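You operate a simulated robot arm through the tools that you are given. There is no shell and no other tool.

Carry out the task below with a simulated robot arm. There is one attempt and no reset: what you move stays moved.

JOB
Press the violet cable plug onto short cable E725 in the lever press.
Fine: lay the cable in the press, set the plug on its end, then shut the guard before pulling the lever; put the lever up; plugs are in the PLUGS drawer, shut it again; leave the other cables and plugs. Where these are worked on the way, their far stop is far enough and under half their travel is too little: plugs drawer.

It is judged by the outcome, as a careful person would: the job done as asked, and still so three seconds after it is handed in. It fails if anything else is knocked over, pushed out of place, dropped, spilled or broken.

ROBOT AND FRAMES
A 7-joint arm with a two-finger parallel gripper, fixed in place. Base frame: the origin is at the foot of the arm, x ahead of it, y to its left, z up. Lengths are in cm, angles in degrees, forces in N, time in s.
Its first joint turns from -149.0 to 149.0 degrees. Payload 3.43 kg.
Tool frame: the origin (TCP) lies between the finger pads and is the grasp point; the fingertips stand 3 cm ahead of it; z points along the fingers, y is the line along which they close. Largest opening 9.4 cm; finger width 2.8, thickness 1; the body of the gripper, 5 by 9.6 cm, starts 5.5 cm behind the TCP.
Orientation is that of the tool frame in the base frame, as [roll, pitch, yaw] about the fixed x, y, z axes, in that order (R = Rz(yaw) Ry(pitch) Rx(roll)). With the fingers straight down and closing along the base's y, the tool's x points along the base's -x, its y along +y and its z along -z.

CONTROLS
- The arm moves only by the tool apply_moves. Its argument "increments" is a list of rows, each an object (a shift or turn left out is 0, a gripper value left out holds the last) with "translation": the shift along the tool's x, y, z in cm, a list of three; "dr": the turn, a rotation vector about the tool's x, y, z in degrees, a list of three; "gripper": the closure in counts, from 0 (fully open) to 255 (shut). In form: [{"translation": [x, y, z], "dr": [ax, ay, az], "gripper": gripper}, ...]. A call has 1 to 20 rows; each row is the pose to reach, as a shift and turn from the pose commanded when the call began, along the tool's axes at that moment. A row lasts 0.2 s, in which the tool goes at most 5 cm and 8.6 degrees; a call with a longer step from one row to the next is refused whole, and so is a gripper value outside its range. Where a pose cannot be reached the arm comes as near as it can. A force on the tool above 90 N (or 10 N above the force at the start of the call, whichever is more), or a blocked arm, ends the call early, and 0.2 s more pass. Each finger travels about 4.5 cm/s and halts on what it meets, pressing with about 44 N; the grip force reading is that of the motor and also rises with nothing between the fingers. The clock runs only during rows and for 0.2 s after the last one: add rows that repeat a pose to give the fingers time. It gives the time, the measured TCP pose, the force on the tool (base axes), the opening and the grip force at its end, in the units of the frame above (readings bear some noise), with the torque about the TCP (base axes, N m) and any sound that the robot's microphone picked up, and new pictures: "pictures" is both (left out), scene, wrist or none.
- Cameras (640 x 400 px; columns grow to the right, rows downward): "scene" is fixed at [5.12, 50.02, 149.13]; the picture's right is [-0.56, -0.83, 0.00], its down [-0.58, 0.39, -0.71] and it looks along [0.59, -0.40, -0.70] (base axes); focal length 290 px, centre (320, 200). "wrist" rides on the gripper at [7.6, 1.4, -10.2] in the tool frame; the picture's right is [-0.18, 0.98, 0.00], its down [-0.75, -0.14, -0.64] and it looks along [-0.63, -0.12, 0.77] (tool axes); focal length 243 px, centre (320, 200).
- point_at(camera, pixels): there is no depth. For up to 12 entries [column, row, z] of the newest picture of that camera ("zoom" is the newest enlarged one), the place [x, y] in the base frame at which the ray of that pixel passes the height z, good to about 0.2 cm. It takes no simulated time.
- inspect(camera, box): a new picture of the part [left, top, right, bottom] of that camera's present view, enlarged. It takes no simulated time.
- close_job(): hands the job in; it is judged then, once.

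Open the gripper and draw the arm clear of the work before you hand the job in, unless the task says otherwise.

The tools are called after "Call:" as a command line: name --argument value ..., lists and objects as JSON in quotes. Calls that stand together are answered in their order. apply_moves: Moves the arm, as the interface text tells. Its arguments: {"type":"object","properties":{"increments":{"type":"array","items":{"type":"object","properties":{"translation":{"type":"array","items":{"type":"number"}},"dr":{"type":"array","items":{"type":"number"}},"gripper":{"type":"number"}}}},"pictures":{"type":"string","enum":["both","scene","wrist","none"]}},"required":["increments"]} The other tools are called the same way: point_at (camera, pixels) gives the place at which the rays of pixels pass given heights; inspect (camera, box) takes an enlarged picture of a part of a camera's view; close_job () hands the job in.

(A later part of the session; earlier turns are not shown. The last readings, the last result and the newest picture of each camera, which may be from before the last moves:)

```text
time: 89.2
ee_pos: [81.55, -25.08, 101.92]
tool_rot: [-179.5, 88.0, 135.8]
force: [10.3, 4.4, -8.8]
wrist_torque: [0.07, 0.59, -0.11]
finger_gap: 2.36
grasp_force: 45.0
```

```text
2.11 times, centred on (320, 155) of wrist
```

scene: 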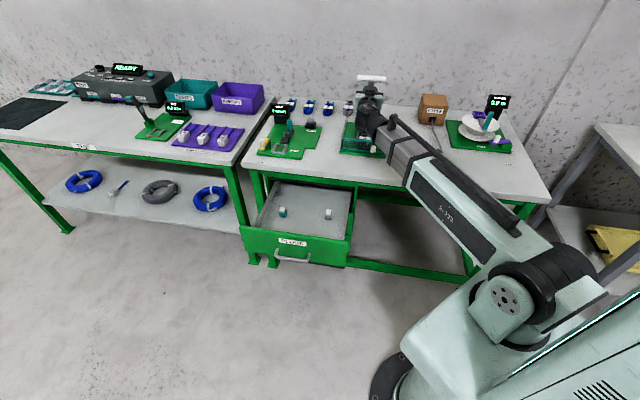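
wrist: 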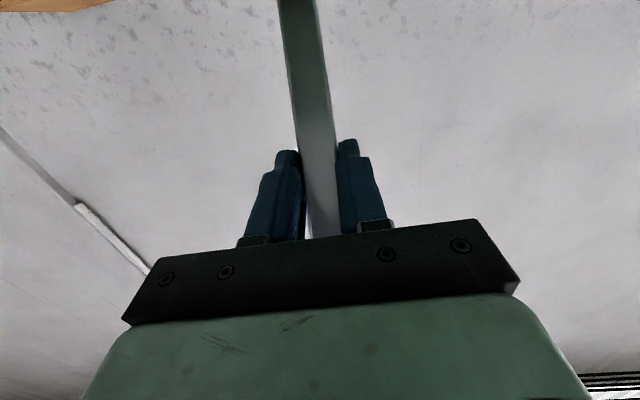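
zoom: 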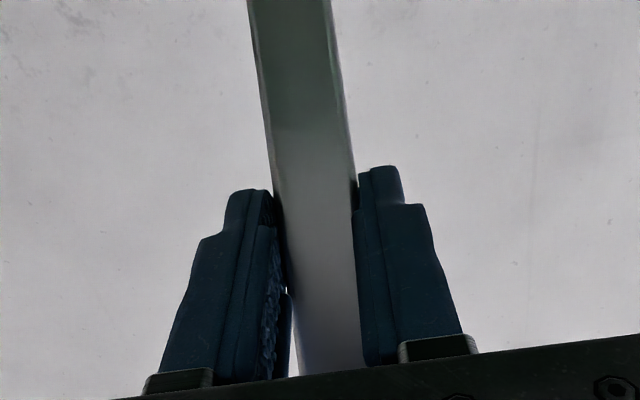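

The T-bar is at (n 73.1, z 108.1), i.e. the lever is ~38° forward as intended, and the load along its travel is only ~2 N. I open the fingers slightly and see whether it stays.

Call:
apply_moves --increments '[{"translation": [0, 0, 0], "gripper": 165}, {"translation": [0, 0, 0], "gripper": 165}, {"translation": [0, 0, 0], "gripper": 165}]' --pictures "both"

Call:
inspect --camera "scene" --box '[335, 45, 425, 155]'

```text
time: 90.0
ee_pos: [81.58, -25.25, 102.02]
tool_rot: [-179.4, 88.1, 135.5]
force: [0.1, -1.5, 0.7]
wrist_torque: [0.01, 0.03, -0.01]
finger_gap: 3.31
grasp_force: 0.0
```

scene: 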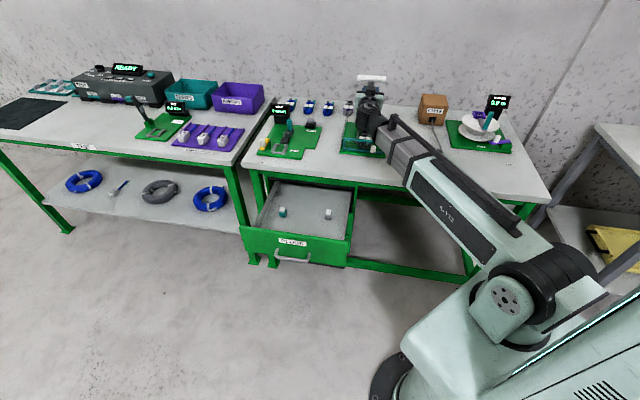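
wrist: 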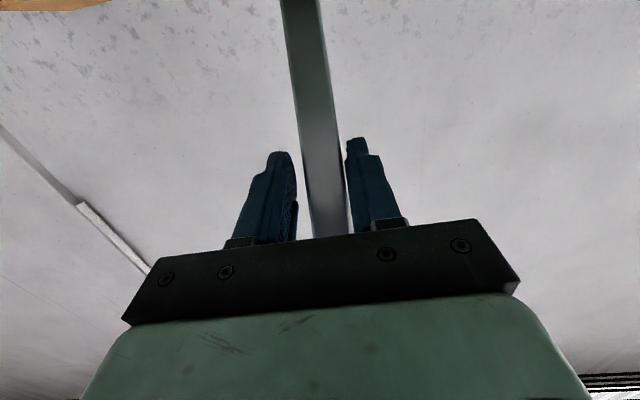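

```text
3.64 times, centred on (380, 100) of scene
```

zoom: 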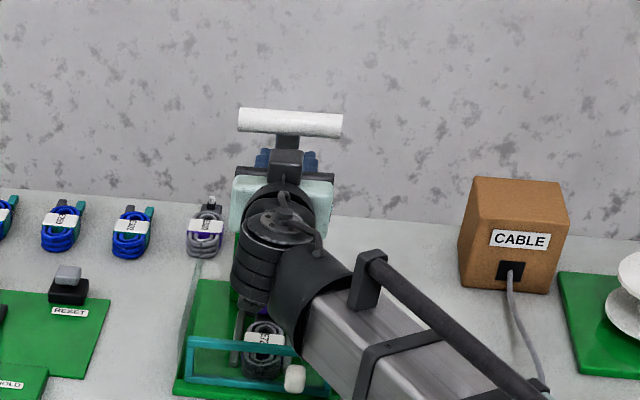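

The lever holds its position by itself. I back out from under the T-bar, then rise and tilt to φ=50° so I can push the T-bar down from its upper side.

Call:
apply_moves --increments '[{"translation": [0, 0, -2], "gripper": 165}, {"translation": [0, 0, -5], "gripper": 165}, {"translation": [0, 0, -9], "gripper": 165}, {"translation": [0, 0, -12.5], "gripper": 255}, {"translation": [-2.5, 0, -13.5], "dr": [0, 6, 0], "gripper": 255}, {"translation": [-6, 0, -13.5], "dr": [0, 12, 0], "gripper": 255}, {"translation": [-9, 0, -13.5], "dr": [0, 18, 0], "gripper": 255}, {"translation": [-12, 0, -13.5], "dr": [0, 25, 0], "gripper": 255}, {"translation": [-14, 0, -13.5], "dr": [0, 32, 0], "gripper": 255}, {"translation": [-14, 0, -13.5], "dr": [0, 38, 0], "gripper": 255}, {"translation": [-14, 0, -13.5], "dr": [0, 38, 0], "gripper": 255}]' --pictures "both"

Call:
inspect --camera "scene" --box '[335, 45, 425, 155]'

```text
time: 92.4
ee_pos: [72.68, -15.95, 116.34]
tool_rot: [180.0, 50.0, 135.1]
force: [-0.7, -0.2, 0.9]
wrist_torque: [-0.01, 0.0, 0.04]
finger_gap: 0.0
grasp_force: 33.7
```

scene: 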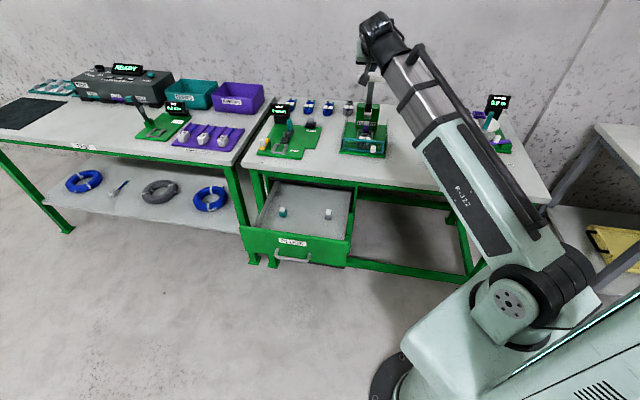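
wrist: 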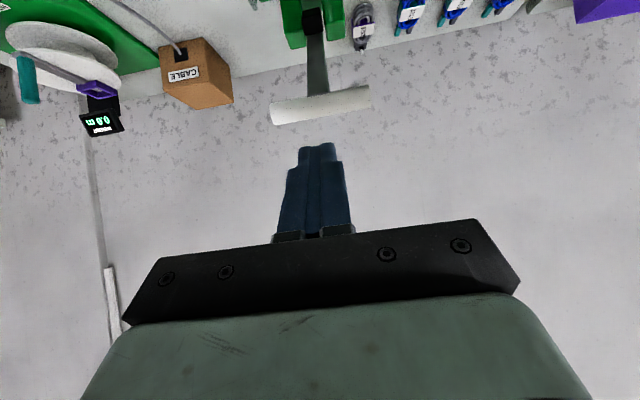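

```text
3.64 times, centred on (380, 100) of scene
```

zoom: 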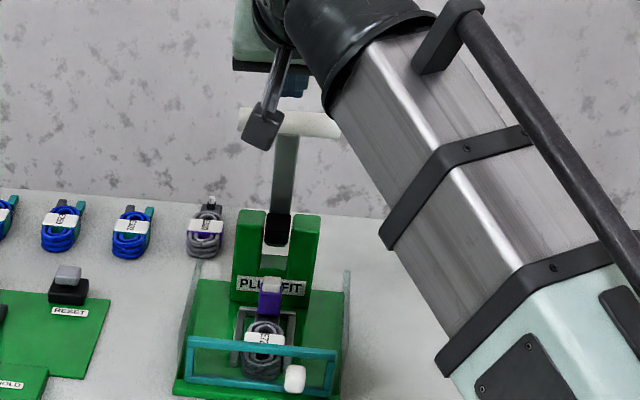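

Call:
point_at --camera "wrist" --pixels '[[320, 105, 106], [320, 105, 107], [320, 105, 108], [320, 105, 109], [272, 112, 108], [369, 97, 108], [312, 22, 92], [312, 22, 94], [312, 22, 96]]'

```text
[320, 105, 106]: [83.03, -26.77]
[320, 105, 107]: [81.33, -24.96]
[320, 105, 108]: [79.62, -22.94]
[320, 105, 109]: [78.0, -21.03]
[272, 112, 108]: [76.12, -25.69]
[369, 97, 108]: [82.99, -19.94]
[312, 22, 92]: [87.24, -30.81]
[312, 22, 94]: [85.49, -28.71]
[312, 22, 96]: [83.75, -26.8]
```

T-bar is at (n≈73, z≈108), 9 cm long. I bring the closed fingers over it and lower them onto its upper side.

Call:
apply_moves --increments '[{"translation": [-2.34, 0, 3.57], "gripper": 255}, {"translation": [-4.68, 0, 7.13], "gripper": 255}, {"translation": [-7.02, 0, 10.7], "gripper": 255}, {"translation": [-5.5, 0, 10.6], "gripper": 255}, {"translation": [-4.0, 0, 11.0], "gripper": 255}, {"translation": [-3.3, 0, 11.4], "gripper": 255}, {"translation": [-3.3, 0, 11.4], "gripper": 255}]' --pictures "both"

Call:
inspect --camera "scene" --box '[335, 45, 425, 155]'

```text
time: 94.0
ee_pos: [80.26, -23.51, 111.61]
tool_rot: [180.0, 50.0, 135.0]
force: [-0.5, -0.4, -0.6]
wrist_torque: [0.04, -0.04, -0.03]
finger_gap: 0.0
grasp_force: 32.6
```

scene: 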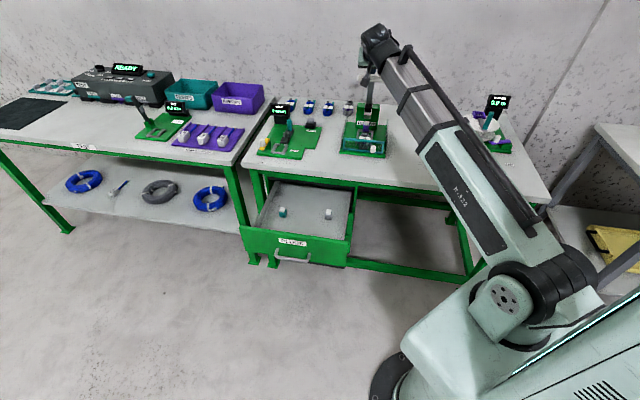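
wrist: 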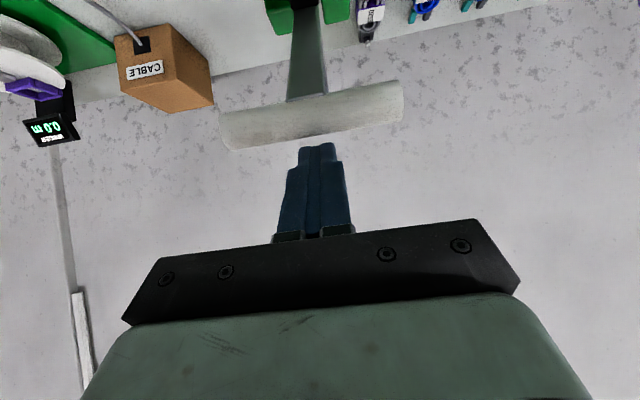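

```text
3.64 times, centred on (380, 100) of scene
```

zoom: 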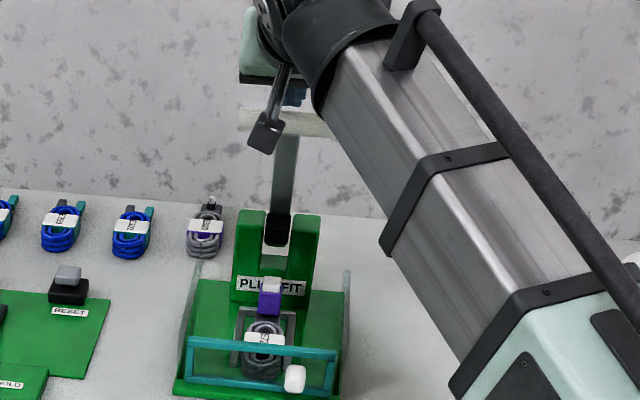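

Fingers are just above the T-bar as planned. I push it down along its arc, first to about β=-60°, and check.

Call:
apply_moves --increments '[{"translation": [1.3, 0, 0], "dr": [0, -1, 0], "gripper": 255}, {"translation": [2.5, 0, 0], "dr": [0, -2, 0], "gripper": 255}, {"translation": [3.61, 0, -0.09], "dr": [0, -2.5, 0], "gripper": 255}, {"translation": [5.0, 0, -0.2], "dr": [0, -4, 0], "gripper": 255}, {"translation": [6.35, 0, -0.32], "dr": [0, -5, 0], "gripper": 255}, {"translation": [7.9, 0, -0.25], "dr": [0, -6, 0], "gripper": 255}, {"translation": [9.4, 0, -0.15], "dr": [0, -7, 0], "gripper": 255}, {"translation": [10.89, 0, -0.03], "dr": [0, -8, 0], "gripper": 255}, {"translation": [10.89, 0, -0.03], "dr": [0, -8, 0], "gripper": 255}]' --pictures "both"

Call:
inspect --camera "scene" --box '[335, 45, 425, 155]'

```text
time: 96.0
ee_pos: [75.34, -18.56, 103.21]
tool_rot: [-180.0, 58.1, 135.0]
force: [-0.1, -0.4, 0.7]
wrist_torque: [0.01, -0.03, -0.03]
finger_gap: 0.0
grasp_force: 33.2
```

scene: 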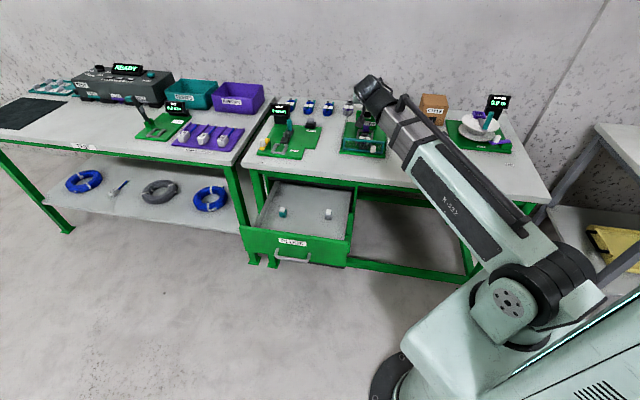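
wrist: 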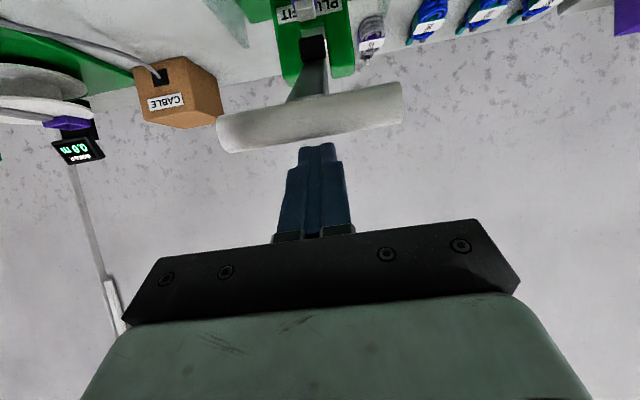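

```text
3.64 times, centred on (380, 100) of scene
```

zoom: 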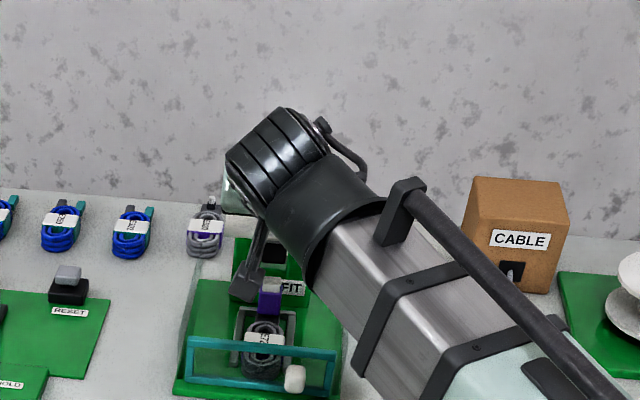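

The T-bar follows with negligible resistance. I continue down to about β=-80°.

Call:
apply_moves --increments '[{"translation": [1.5, 0, 0.1], "dr": [0, -1.3, 0], "gripper": 255}, {"translation": [3.0, 0, 0.25], "dr": [0, -2.7, 0], "gripper": 255}, {"translation": [4.55, 0, 0.4], "dr": [0, -4, 0], "gripper": 255}, {"translation": [5.7, 0, 0.65], "dr": [0, -5, 0], "gripper": 255}, {"translation": [6.76, 0, 0.89], "dr": [0, -6, 0], "gripper": 255}, {"translation": [7.8, 0, 1.2], "dr": [0, -7, 0], "gripper": 255}, {"translation": [8.93, 0, 1.57], "dr": [0, -8, 0], "gripper": 255}, {"translation": [8.93, 0, 1.57], "dr": [0, -8, 0], "gripper": 255}]' --pictures "both"

Call:
inspect --camera "scene" --box '[325, 65, 415, 165]'

Call:
inspect --camera "wrist" --box '[200, 0, 440, 180]'

```text
time: 97.8
ee_pos: [72.72, -16.37, 94.69]
tool_rot: [-179.8, 66.1, 135.1]
force: [0.6, -0.6, 0.5]
wrist_torque: [0.01, 0.0, -0.02]
finger_gap: 0.0
grasp_force: 32.9
```

scene: 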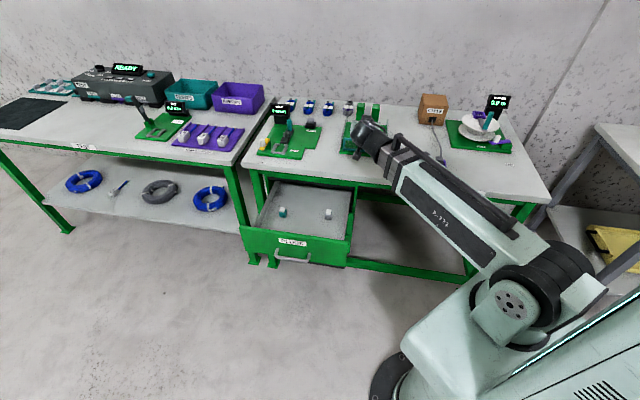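
wrist: 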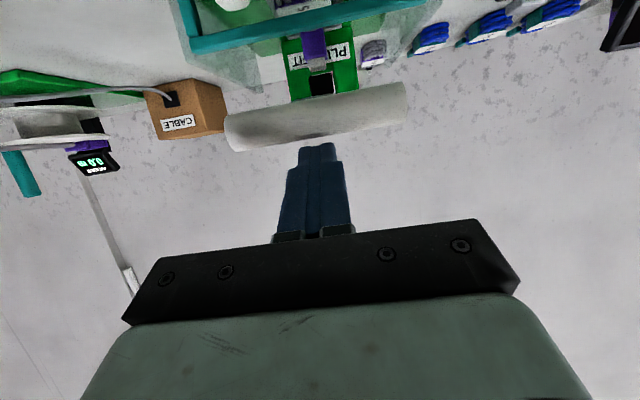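

```text
4.00 times, centred on (370, 115) of scene
```

zoom: 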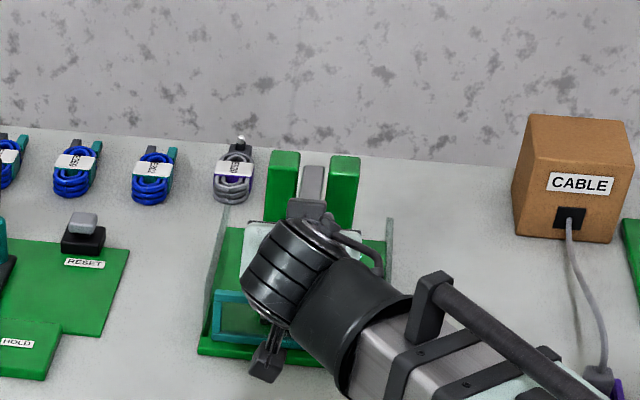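

```text
2.22 times, centred on (320, 90) of wrist
```

zoom: 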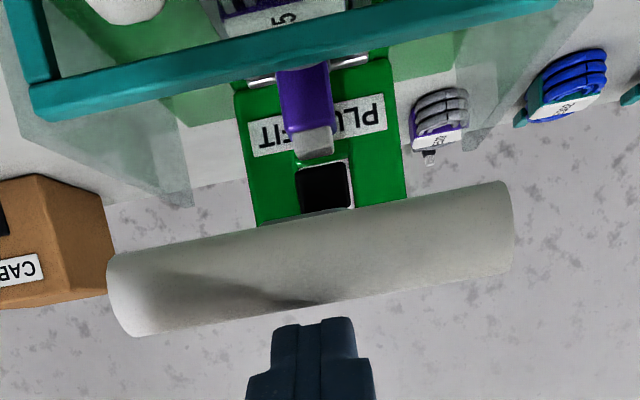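

The black block is coming down over the plug. I continue pressing down in small steps while watching the force.

Call:
apply_moves --increments '[{"translation": [0.7, 0, 0.2], "dr": [0, -0.7, 0], "gripper": 255}, {"translation": [1.5, 0, 0.4], "dr": [0, -1.4, 0], "gripper": 255}, {"translation": [2.2, 0, 0.57], "dr": [0, -2, 0], "gripper": 255}, {"translation": [2.2, 0, 0.57], "dr": [0, -2, 0], "gripper": 255}]' --pictures "wrist"

Call:
inspect --camera "wrist" --box '[200, 0, 440, 180]'

```text
time: 98.8
ee_pos: [72.43, -16.03, 92.55]
tool_rot: [-180.0, 68.1, 135.0]
force: [0.0, 0.7, 0.2]
wrist_torque: [0.01, -0.03, 0.04]
finger_gap: 0.0
grasp_force: 33.1
```

wrist: 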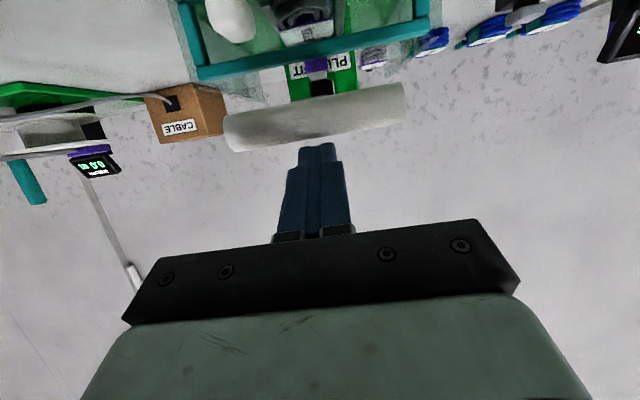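

```text
2.22 times, centred on (320, 90) of wrist
```

zoom: 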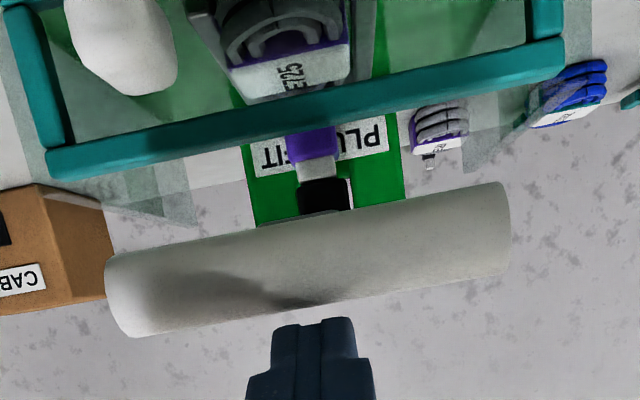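

The block is about to meet the plug's white top. I press further in 0.5 cm steps.

Call:
apply_moves --increments '[{"translation": [0.5, 0, 0.15], "dr": [0, -0.5, 0], "gripper": 255}, {"translation": [1.0, 0, 0.3], "dr": [0, -1, 0], "gripper": 255}, {"translation": [1.5, 0, 0.45], "dr": [0, -1.5, 0], "gripper": 255}, {"translation": [2.17, 0, 0.67], "dr": [0, -2, 0], "gripper": 255}, {"translation": [2.17, 0, 0.67], "dr": [0, -2, 0], "gripper": 255}]' --pictures "both"

Call:
inspect --camera "wrist" --box '[200, 0, 440, 180]'

Call:
inspect --camera "scene" --box '[325, 85, 415, 165]'

```text
time: 99.8
ee_pos: [72.26, -15.78, 91.21]
tool_rot: [-177.7, 71.6, 137.7]
force: [-12.9, 6.3, 45.0]
wrist_torque: [-0.65, -0.48, -0.17]
finger_gap: 0.0
grasp_force: 32.8
stopped in row 5: the force on the tool passed its limit at 95 N (the readings are from after the stop); the commanded pose is now the measured one
```

scene: 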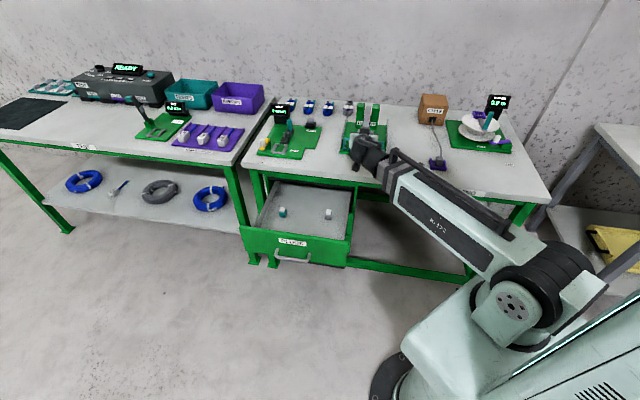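
wrist: 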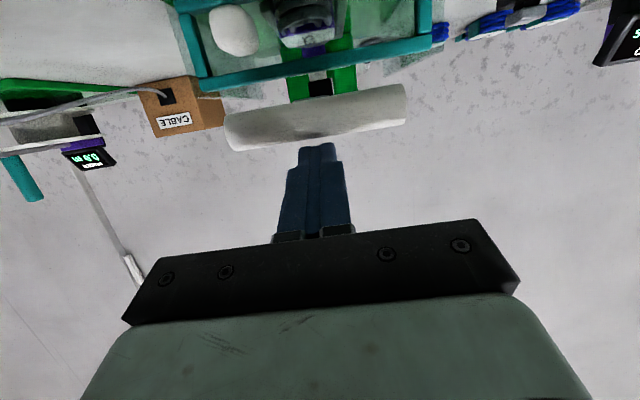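

```text
2.22 times, centred on (320, 90) of wrist
```

zoom: 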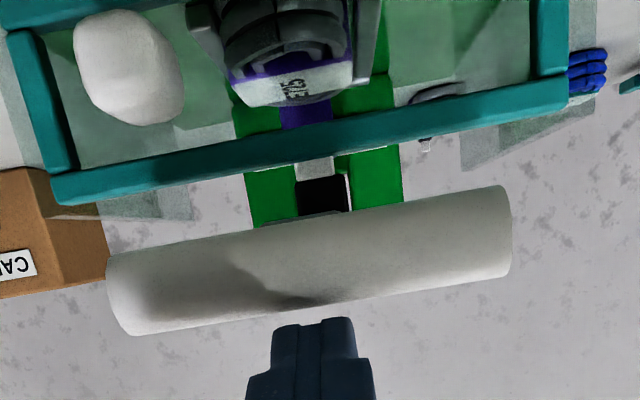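

```text
5.00 times, centred on (370, 125) of scene
```

zoom: 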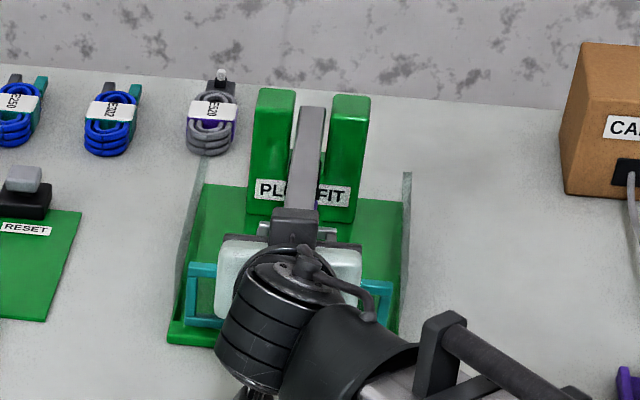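

The force limit tripped at 95 N with the lever about horizontal and the block on the plug. I hold a steady extra push to see whether the press goes further.

Call:
apply_moves --increments '[{"translation": [0.15, 0, 0], "gripper": 255}, {"translation": [0.25, 0, 0], "gripper": 255}, {"translation": [0.3, 0, 0], "gripper": 255}, {"translation": [0.3, 0, 0], "gripper": 255}, {"translation": [0.3, 0, 0], "gripper": 255}]' --pictures "wrist"

Call:
inspect --camera "wrist" --box '[220, 0, 420, 140]'

```text
time: 101.0
ee_pos: [72.41, -15.72, 91.03]
tool_rot: [-176.9, 71.8, 138.6]
force: [-9.3, 20.5, 86.2]
wrist_torque: [-0.7, -1.52, -0.96]
finger_gap: 0.02
grasp_force: 33.5
```

wrist: 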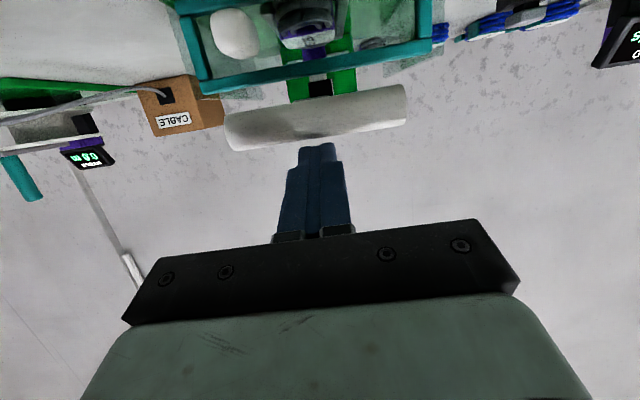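

```text
2.86 times, centred on (320, 70) of wrist
```

zoom: 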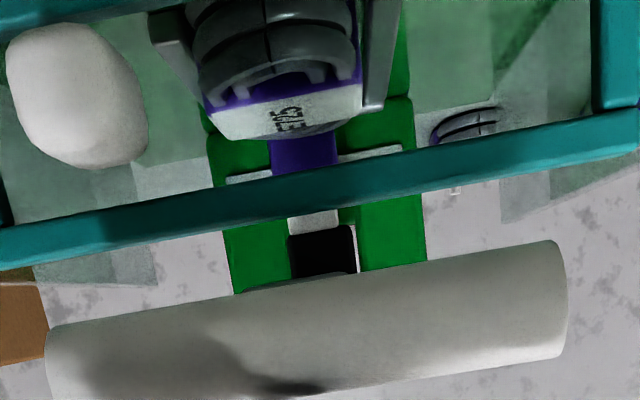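

The lever is hard against its bottom position at 86 N. I let off, back out from above the T-bar, and go below it to lift the lever; meanwhile I look at the result.

Call:
apply_moves --increments '[{"translation": [-1.5, 0, 0], "gripper": 255}, {"translation": [-3, 0, -0.5], "gripper": 255}, {"translation": [-1.7, 0, -4.5], "gripper": 255}, {"translation": [-0.25, 0, -8.25], "gripper": 255}, {"translation": [2, 0, -8], "dr": [0, -4, 0.4], "gripper": 255}, {"translation": [5, 0, -7.4], "dr": [0.2, -9, 0.8], "gripper": 255}, {"translation": [7.46, 0, -6.74], "dr": [0.26, -13.4, 0.85], "gripper": 255}, {"translation": [7.46, 0, -6.74], "dr": [0.26, -13.4, 0.85], "gripper": 255}]' --pictures "both"

Call:
inspect --camera "scene" --box '[325, 85, 415, 165]'

Call:
inspect --camera "wrist" --box '[180, 0, 460, 180]'

```text
time: 102.8
ee_pos: [67.99, -9.33, 85.1]
tool_rot: [177.5, 84.6, 132.4]
force: [0.3, -0.5, 0.5]
wrist_torque: [0.02, 0.02, -0.02]
finger_gap: 0.01
grasp_force: 32.9
out of reach, approached as far as the arm can: row 4, 5, 6, 7, 8
```

scene: 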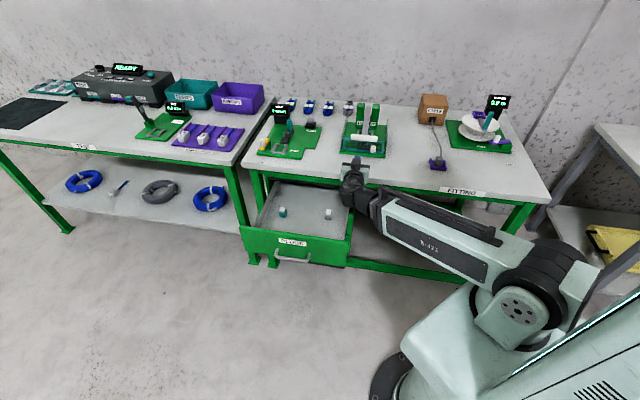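
wrist: 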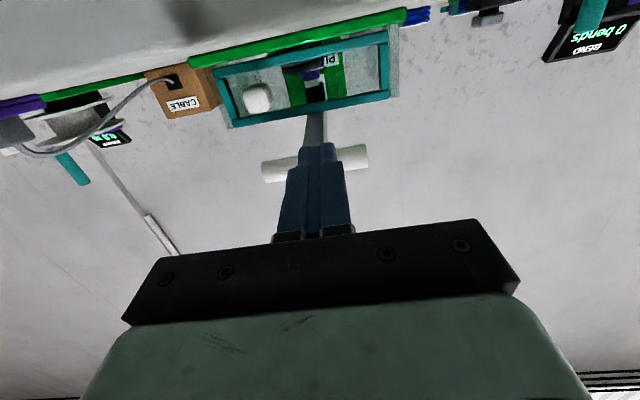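

```text
5.00 times, centred on (370, 125) of scene
```

zoom: 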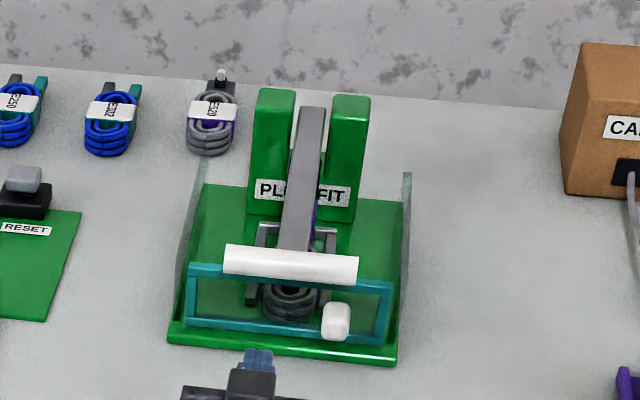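

```text
2.22 times, centred on (320, 90) of wrist
```

zoom: 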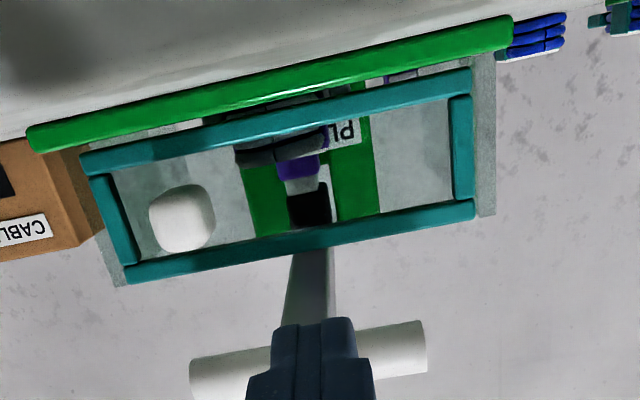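

The lever stays down and the guard is shut. The near-horizontal pose here is at the arm's reach limit, so I re-tilt to φ=60° just in front of and below the T-bar.

Call:
apply_moves --increments '[{"translation": [0.1, -0.4, 0.3], "dr": [0, 6, 0], "gripper": 255}, {"translation": [0.2, -0.8, 0.8], "dr": [0, 12, 0], "gripper": 255}, {"translation": [0.3, -1.2, 1.6], "dr": [0, 18, 0], "gripper": 255}, {"translation": [0.33, -1.4, 2.3], "dr": [0, 24.6, -0.25], "gripper": 255}, {"translation": [0.33, -1.4, 2.3], "dr": [0, 24.6, -0.25], "gripper": 255}]' --pictures "both"

Call:
inspect --camera "scene" --box '[325, 95, 415, 175]'

Call:
inspect --camera "wrist" --box '[180, 0, 460, 200]'

```text
time: 104.0
ee_pos: [68.44, -12.07, 84.69]
tool_rot: [-179.8, 59.8, 135.1]
force: [0.1, 1.7, 0.1]
wrist_torque: [-0.03, -0.02, 0.0]
finger_gap: 0.0
grasp_force: 33.8
out of reach, approached as far as the arm can: row 1, 2
```

scene: 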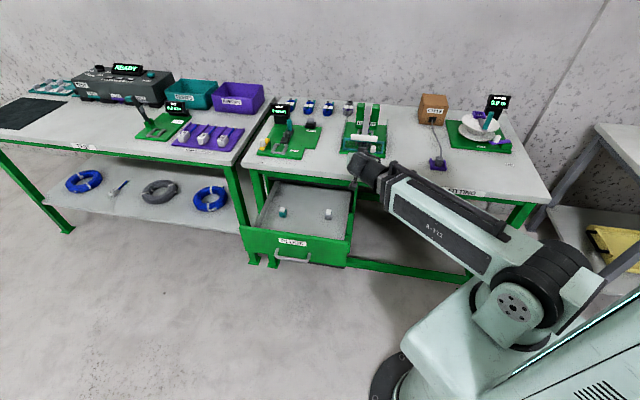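
wrist: 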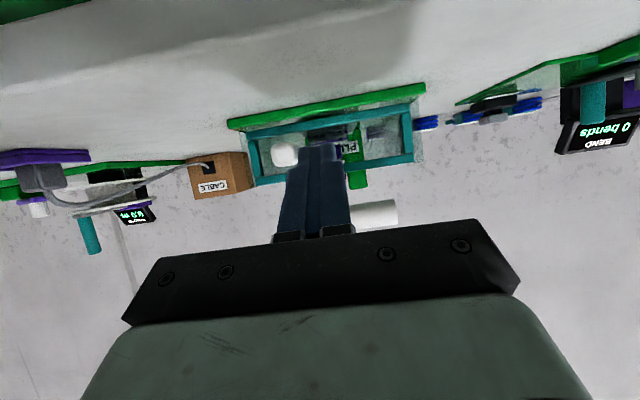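

```text
5.00 times, centred on (370, 135) of scene
```

zoom: 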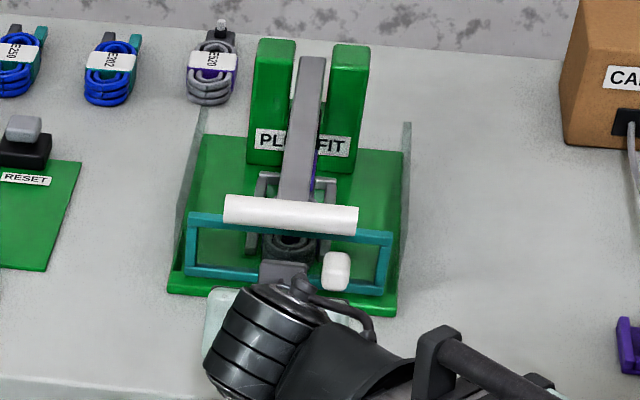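

```text
2.00 times, centred on (320, 100) of wrist
```

zoom: 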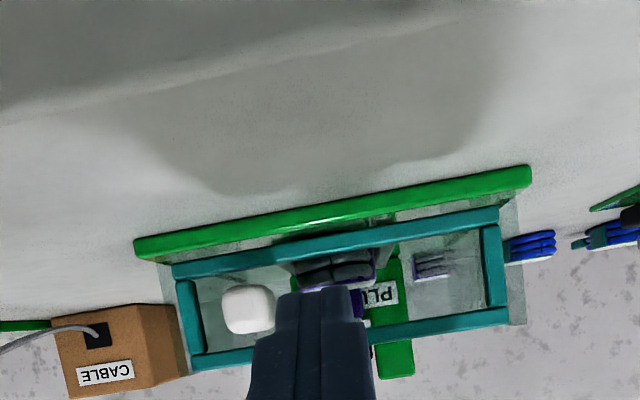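

Call:
point_at --camera "scene" --pixels '[[364.2, 137.8, 85], [364.2, 137.8, 86], [364.2, 137.8, 87], [364.2, 137.8, 88], [364.2, 137.8, 89], [364.2, 137.8, 90], [358, 144, 82], [385, 139, 82]]'

```text
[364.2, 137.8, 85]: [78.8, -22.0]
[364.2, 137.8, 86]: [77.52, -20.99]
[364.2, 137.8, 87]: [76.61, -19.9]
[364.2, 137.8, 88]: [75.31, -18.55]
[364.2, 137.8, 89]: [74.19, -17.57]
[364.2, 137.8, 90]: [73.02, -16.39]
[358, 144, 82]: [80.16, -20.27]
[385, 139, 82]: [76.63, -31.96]
```

The T-bar is at about (n 63, z 89). I bring the closed fingers under it and start lifting along its arc.

Call:
apply_moves --increments '[{"translation": [-1.7, 0, 1.0], "gripper": 255}, {"translation": [-3.48, 0, 2.03], "gripper": 255}, {"translation": [-4.6, 0, 1.7], "gripper": 255}, {"translation": [-5.71, 0, 1.35], "gripper": 255}, {"translation": [-7.2, 0, 0.7], "gripper": 255}, {"translation": [-8.5, 0, 0.2], "gripper": 255}, {"translation": [-9.9, 0, -0.19], "gripper": 255}, {"translation": [-9.9, 0, -0.19], "gripper": 255}]' --pictures "both"

Call:
inspect --camera "scene" --box '[325, 75, 415, 165]'

Call:
inspect --camera "wrist" --box '[200, 0, 440, 240]'

```text
time: 105.8
ee_pos: [71.85, -15.35, 93.26]
tool_rot: [-179.9, 59.9, 135.0]
force: [-0.8, 0.5, 0.6]
wrist_torque: [0.0, 0.0, 0.02]
finger_gap: 0.0
grasp_force: 32.7
```

scene: 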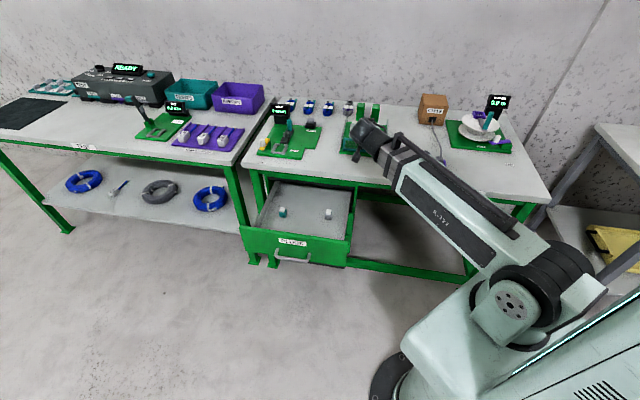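
wrist: 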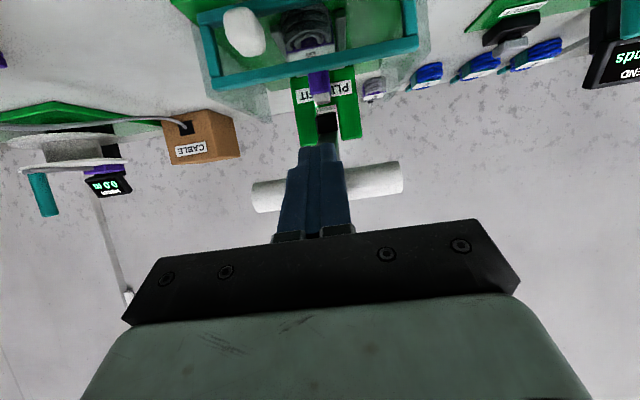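

```text
4.44 times, centred on (370, 120) of scene
```

zoom: 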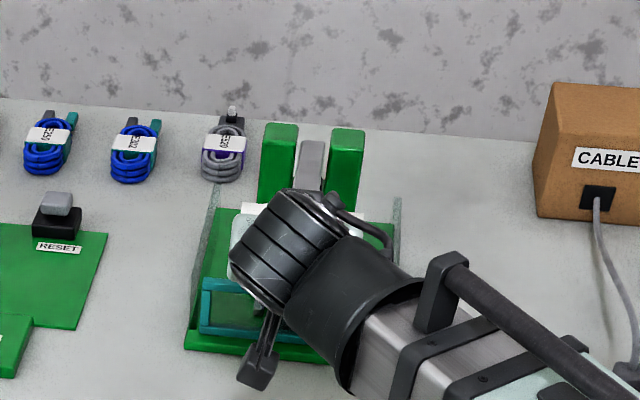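

```text
1.67 times, centred on (320, 120) of wrist
```

zoom: 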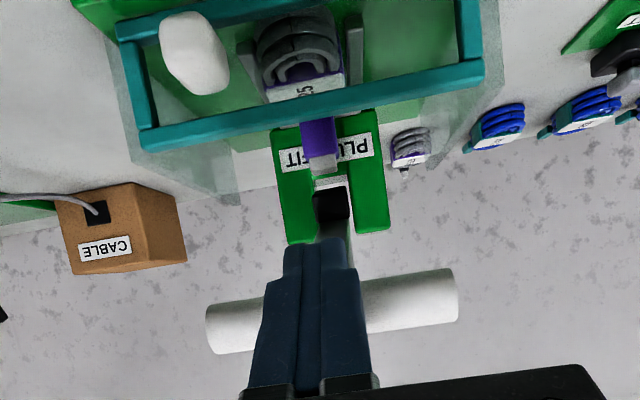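

Lifting works with no resistance. I continue lifting to about β=-36°.

Call:
apply_moves --increments '[{"translation": [-2.2, 0, -0.4], "gripper": 255}, {"translation": [-4.4, 0, -0.77], "gripper": 255}, {"translation": [-6.6, 0, -0.85], "gripper": 255}, {"translation": [-8.85, 0, -0.77], "gripper": 255}, {"translation": [-11, 0, -0.5], "gripper": 255}, {"translation": [-13.25, 0, 0], "gripper": 255}, {"translation": [-14.8, 0, 0.45], "gripper": 255}, {"translation": [-16.5, 0, 1.1], "gripper": 255}, {"translation": [-16.5, 0, 1.1], "gripper": 255}]' --pictures "both"

Call:
inspect --camera "wrist" --box '[200, 0, 440, 240]'

Call:
inspect --camera "scene" --box '[335, 45, 425, 155]'

```text
time: 107.8
ee_pos: [78.45, -21.96, 106.9]
tool_rot: [-179.9, 59.7, 135.0]
force: [0.0, 0.1, 0.3]
wrist_torque: [0.06, 0.02, 0.01]
finger_gap: 0.0
grasp_force: 33.2
```

scene: 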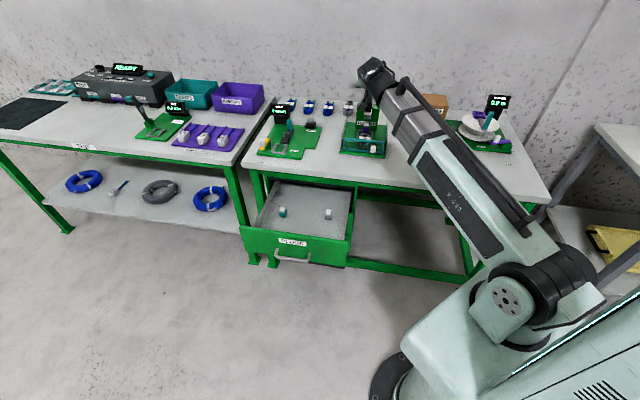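
wrist: 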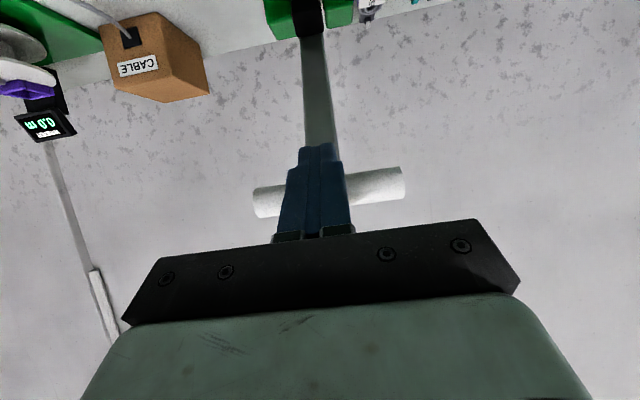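

```text
1.67 times, centred on (320, 120) of wrist
```

zoom: 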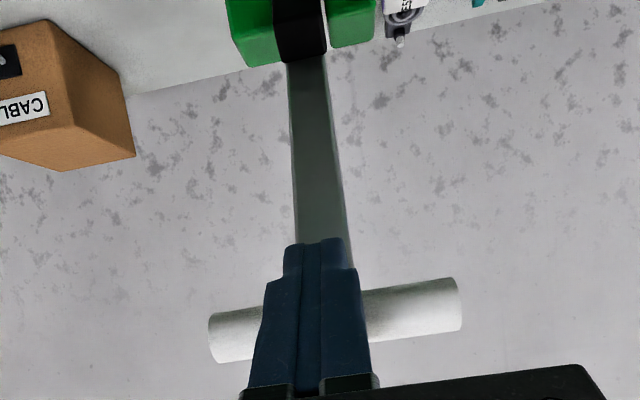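

```text
3.64 times, centred on (380, 100) of scene
```

zoom: 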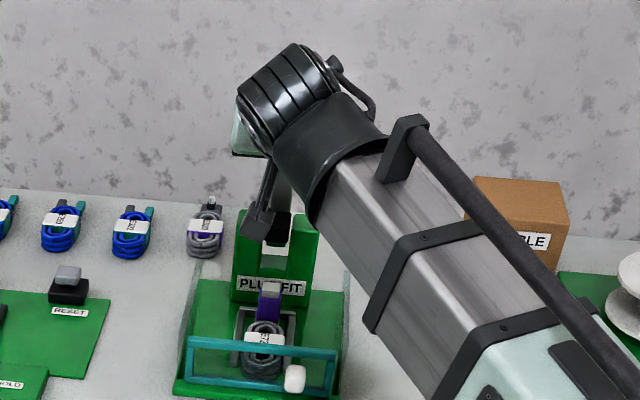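

The lever is ~37° forward now. Before going on, I compare the plug with its pre-press picture.

Call:
inspect --camera "scene" --box '[348, 105, 388, 150]'

Call:
inspect --camera "scene" --box '[356, 110, 380, 136]'

```text
8.89 times, centred on (368, 128) of scene
```

zoom: 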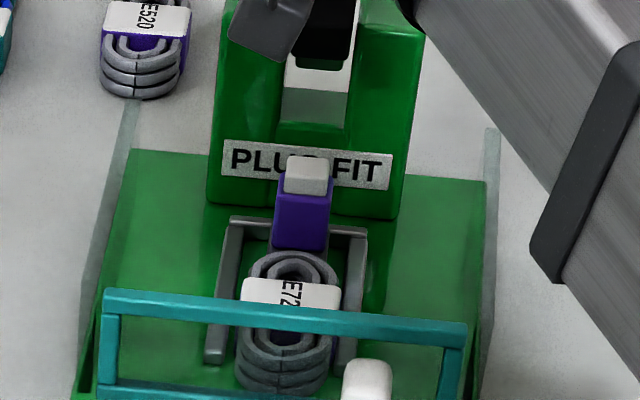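

```text
15.38 times, centred on (368, 123) of scene
```

zoom: 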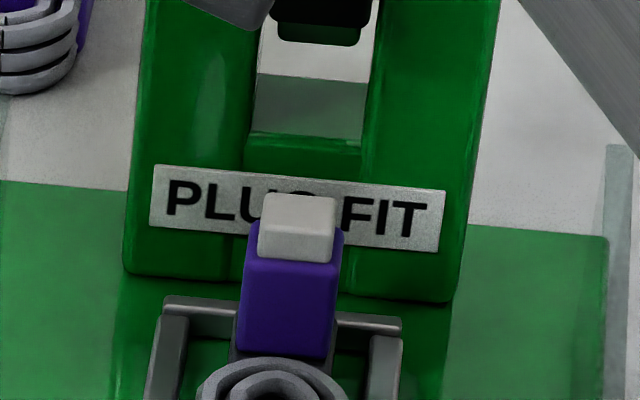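

The plug has gone down ~0.9 cm onto the cable end: the press fit was done. Now I pull the fingers out from under the T-bar and re-aim nearly horizontally at the shaft to push the lever back up.

Call:
apply_moves --increments '[{"translation": [1.5, 0, 0], "gripper": 255}, {"translation": [1.8, 0, -3.5], "gripper": 255}, {"translation": [2.5, 0, -6.5], "gripper": 255}, {"translation": [4.6, 0, -4.5], "dr": [0, -8, 0], "gripper": 255}, {"translation": [6.74, 0, -2.2], "dr": [0, -16, 0], "gripper": 255}, {"translation": [6.74, 0, -1.88], "dr": [0, -22, 0], "gripper": 255}, {"translation": [6.74, 0, -1.88], "dr": [0, -22, 0], "gripper": 255}]' --pictures "both"

Call:
inspect --camera "scene" --box '[335, 45, 425, 155]'

```text
time: 109.4
ee_pos: [74.81, -18.41, 102.05]
tool_rot: [-180.0, 82.0, 135.0]
force: [0.7, 0.0, 0.1]
wrist_torque: [-0.01, 0.0, -0.01]
finger_gap: 0.04
grasp_force: 32.8
```

scene: 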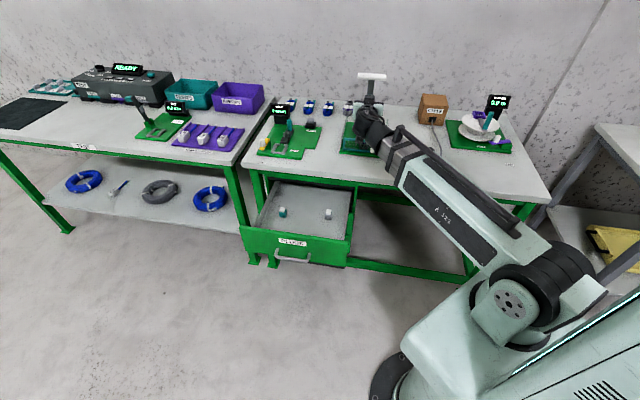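
wrist: 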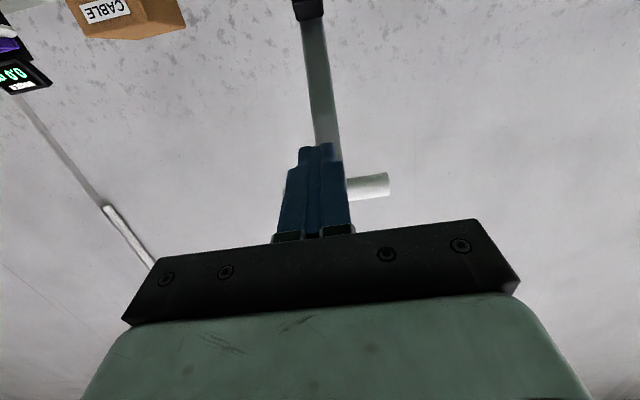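

```text
3.64 times, centred on (380, 100) of scene
```

zoom: 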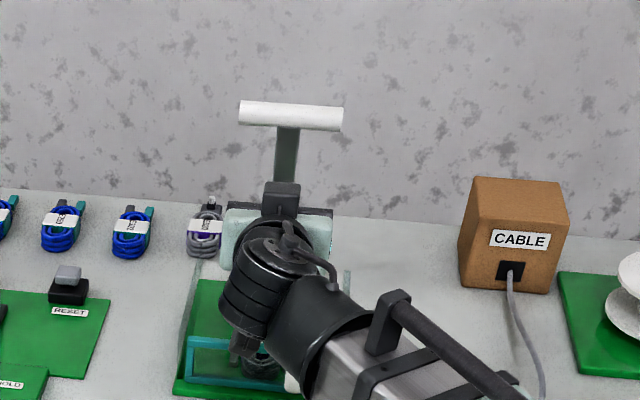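

The T-bar and shaft are straight ahead. I push the shaft with the fingertips back toward upright along its arc.

Call:
apply_moves --increments '[{"translation": [-0.3, 0, 3.2], "gripper": 255}, {"translation": [-0.6, 0, 6.4], "gripper": 255}, {"translation": [-0.87, 0, 9.0], "gripper": 255}, {"translation": [-1.6, 0, 10.3], "gripper": 255}, {"translation": [-2.4, 0, 11.3], "gripper": 255}, {"translation": [-3.17, 0, 12.15], "gripper": 255}, {"translation": [-4.0, 0, 13.7], "gripper": 255}, {"translation": [-4.82, 0, 15.27], "gripper": 255}, {"translation": [-5.4, 0, 17], "gripper": 255}, {"translation": [-5.8, 0, 18.67], "gripper": 255}, {"translation": [-5.8, 0, 18.67], "gripper": 255}]' --pictures "both"

Call:
inspect --camera "scene" --box '[335, 25, 425, 135]'

```text
time: 111.8
ee_pos: [88.53, -32.15, 105.4]
tool_rot: [-179.9, 81.9, 135.0]
force: [-0.5, 0.6, -1.1]
wrist_torque: [0.02, 0.03, 0.02]
finger_gap: 0.0
grasp_force: 32.9
```

scene: 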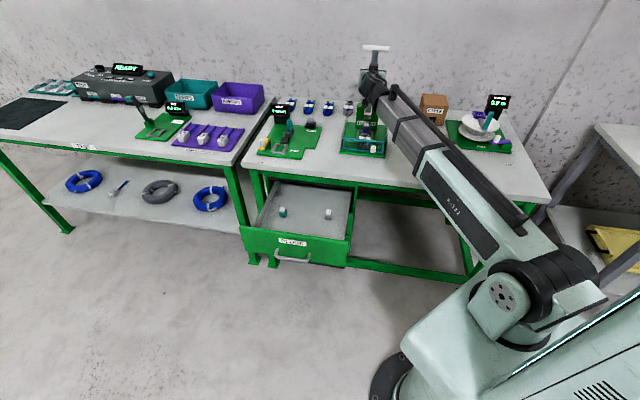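
wrist: 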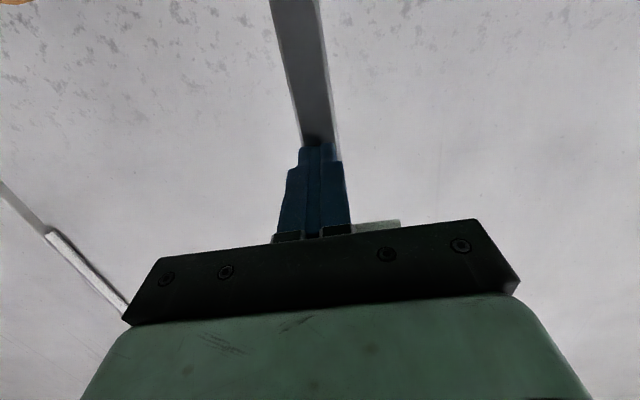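

```text
3.64 times, centred on (380, 80) of scene
```

zoom: 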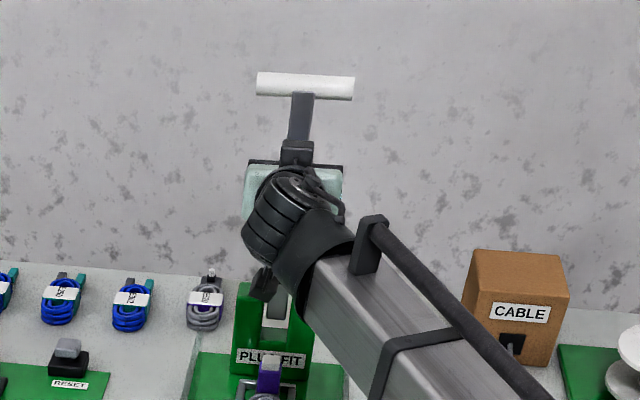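

Lever is about upright (T-bar at scene (376,49), originally (376.5,45.3)). I keep pushing gently back to its up stop.

Call:
apply_moves --increments '[{"translation": [-0.15, 0, 1.5], "gripper": 255}, {"translation": [-0.29, 0, 3.0], "gripper": 255}, {"translation": [-0.2, 0, 4.0], "gripper": 255}, {"translation": [-0.17, 0, 4.8], "gripper": 255}, {"translation": [-0.05, 0, 5.6], "gripper": 255}, {"translation": [0.1, 0, 6.2], "gripper": 255}, {"translation": [0.1, 0, 6.2], "gripper": 255}]' --pictures "both"

Call:
inspect --camera "scene" --box '[335, 25, 425, 135]'

```text
time: 113.4
ee_pos: [92.33, -36.21, 104.6]
tool_rot: [179.9, 82.1, 135.0]
force: [-50.9, 45.2, 13.4]
wrist_torque: [0.59, 0.58, -0.16]
finger_gap: 0.0
grasp_force: 33.3
```

scene: 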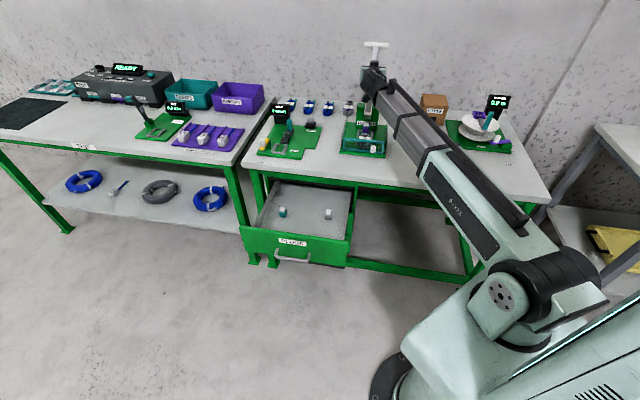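
wrist: 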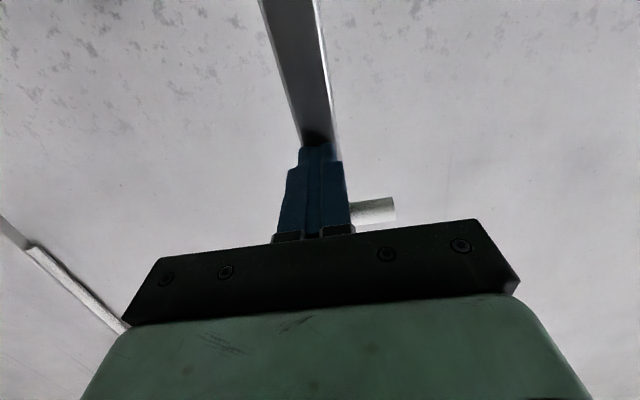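

```text
3.64 times, centred on (380, 80) of scene
```

zoom: 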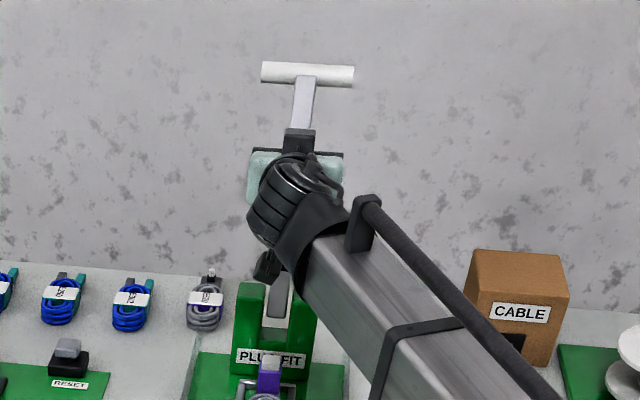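

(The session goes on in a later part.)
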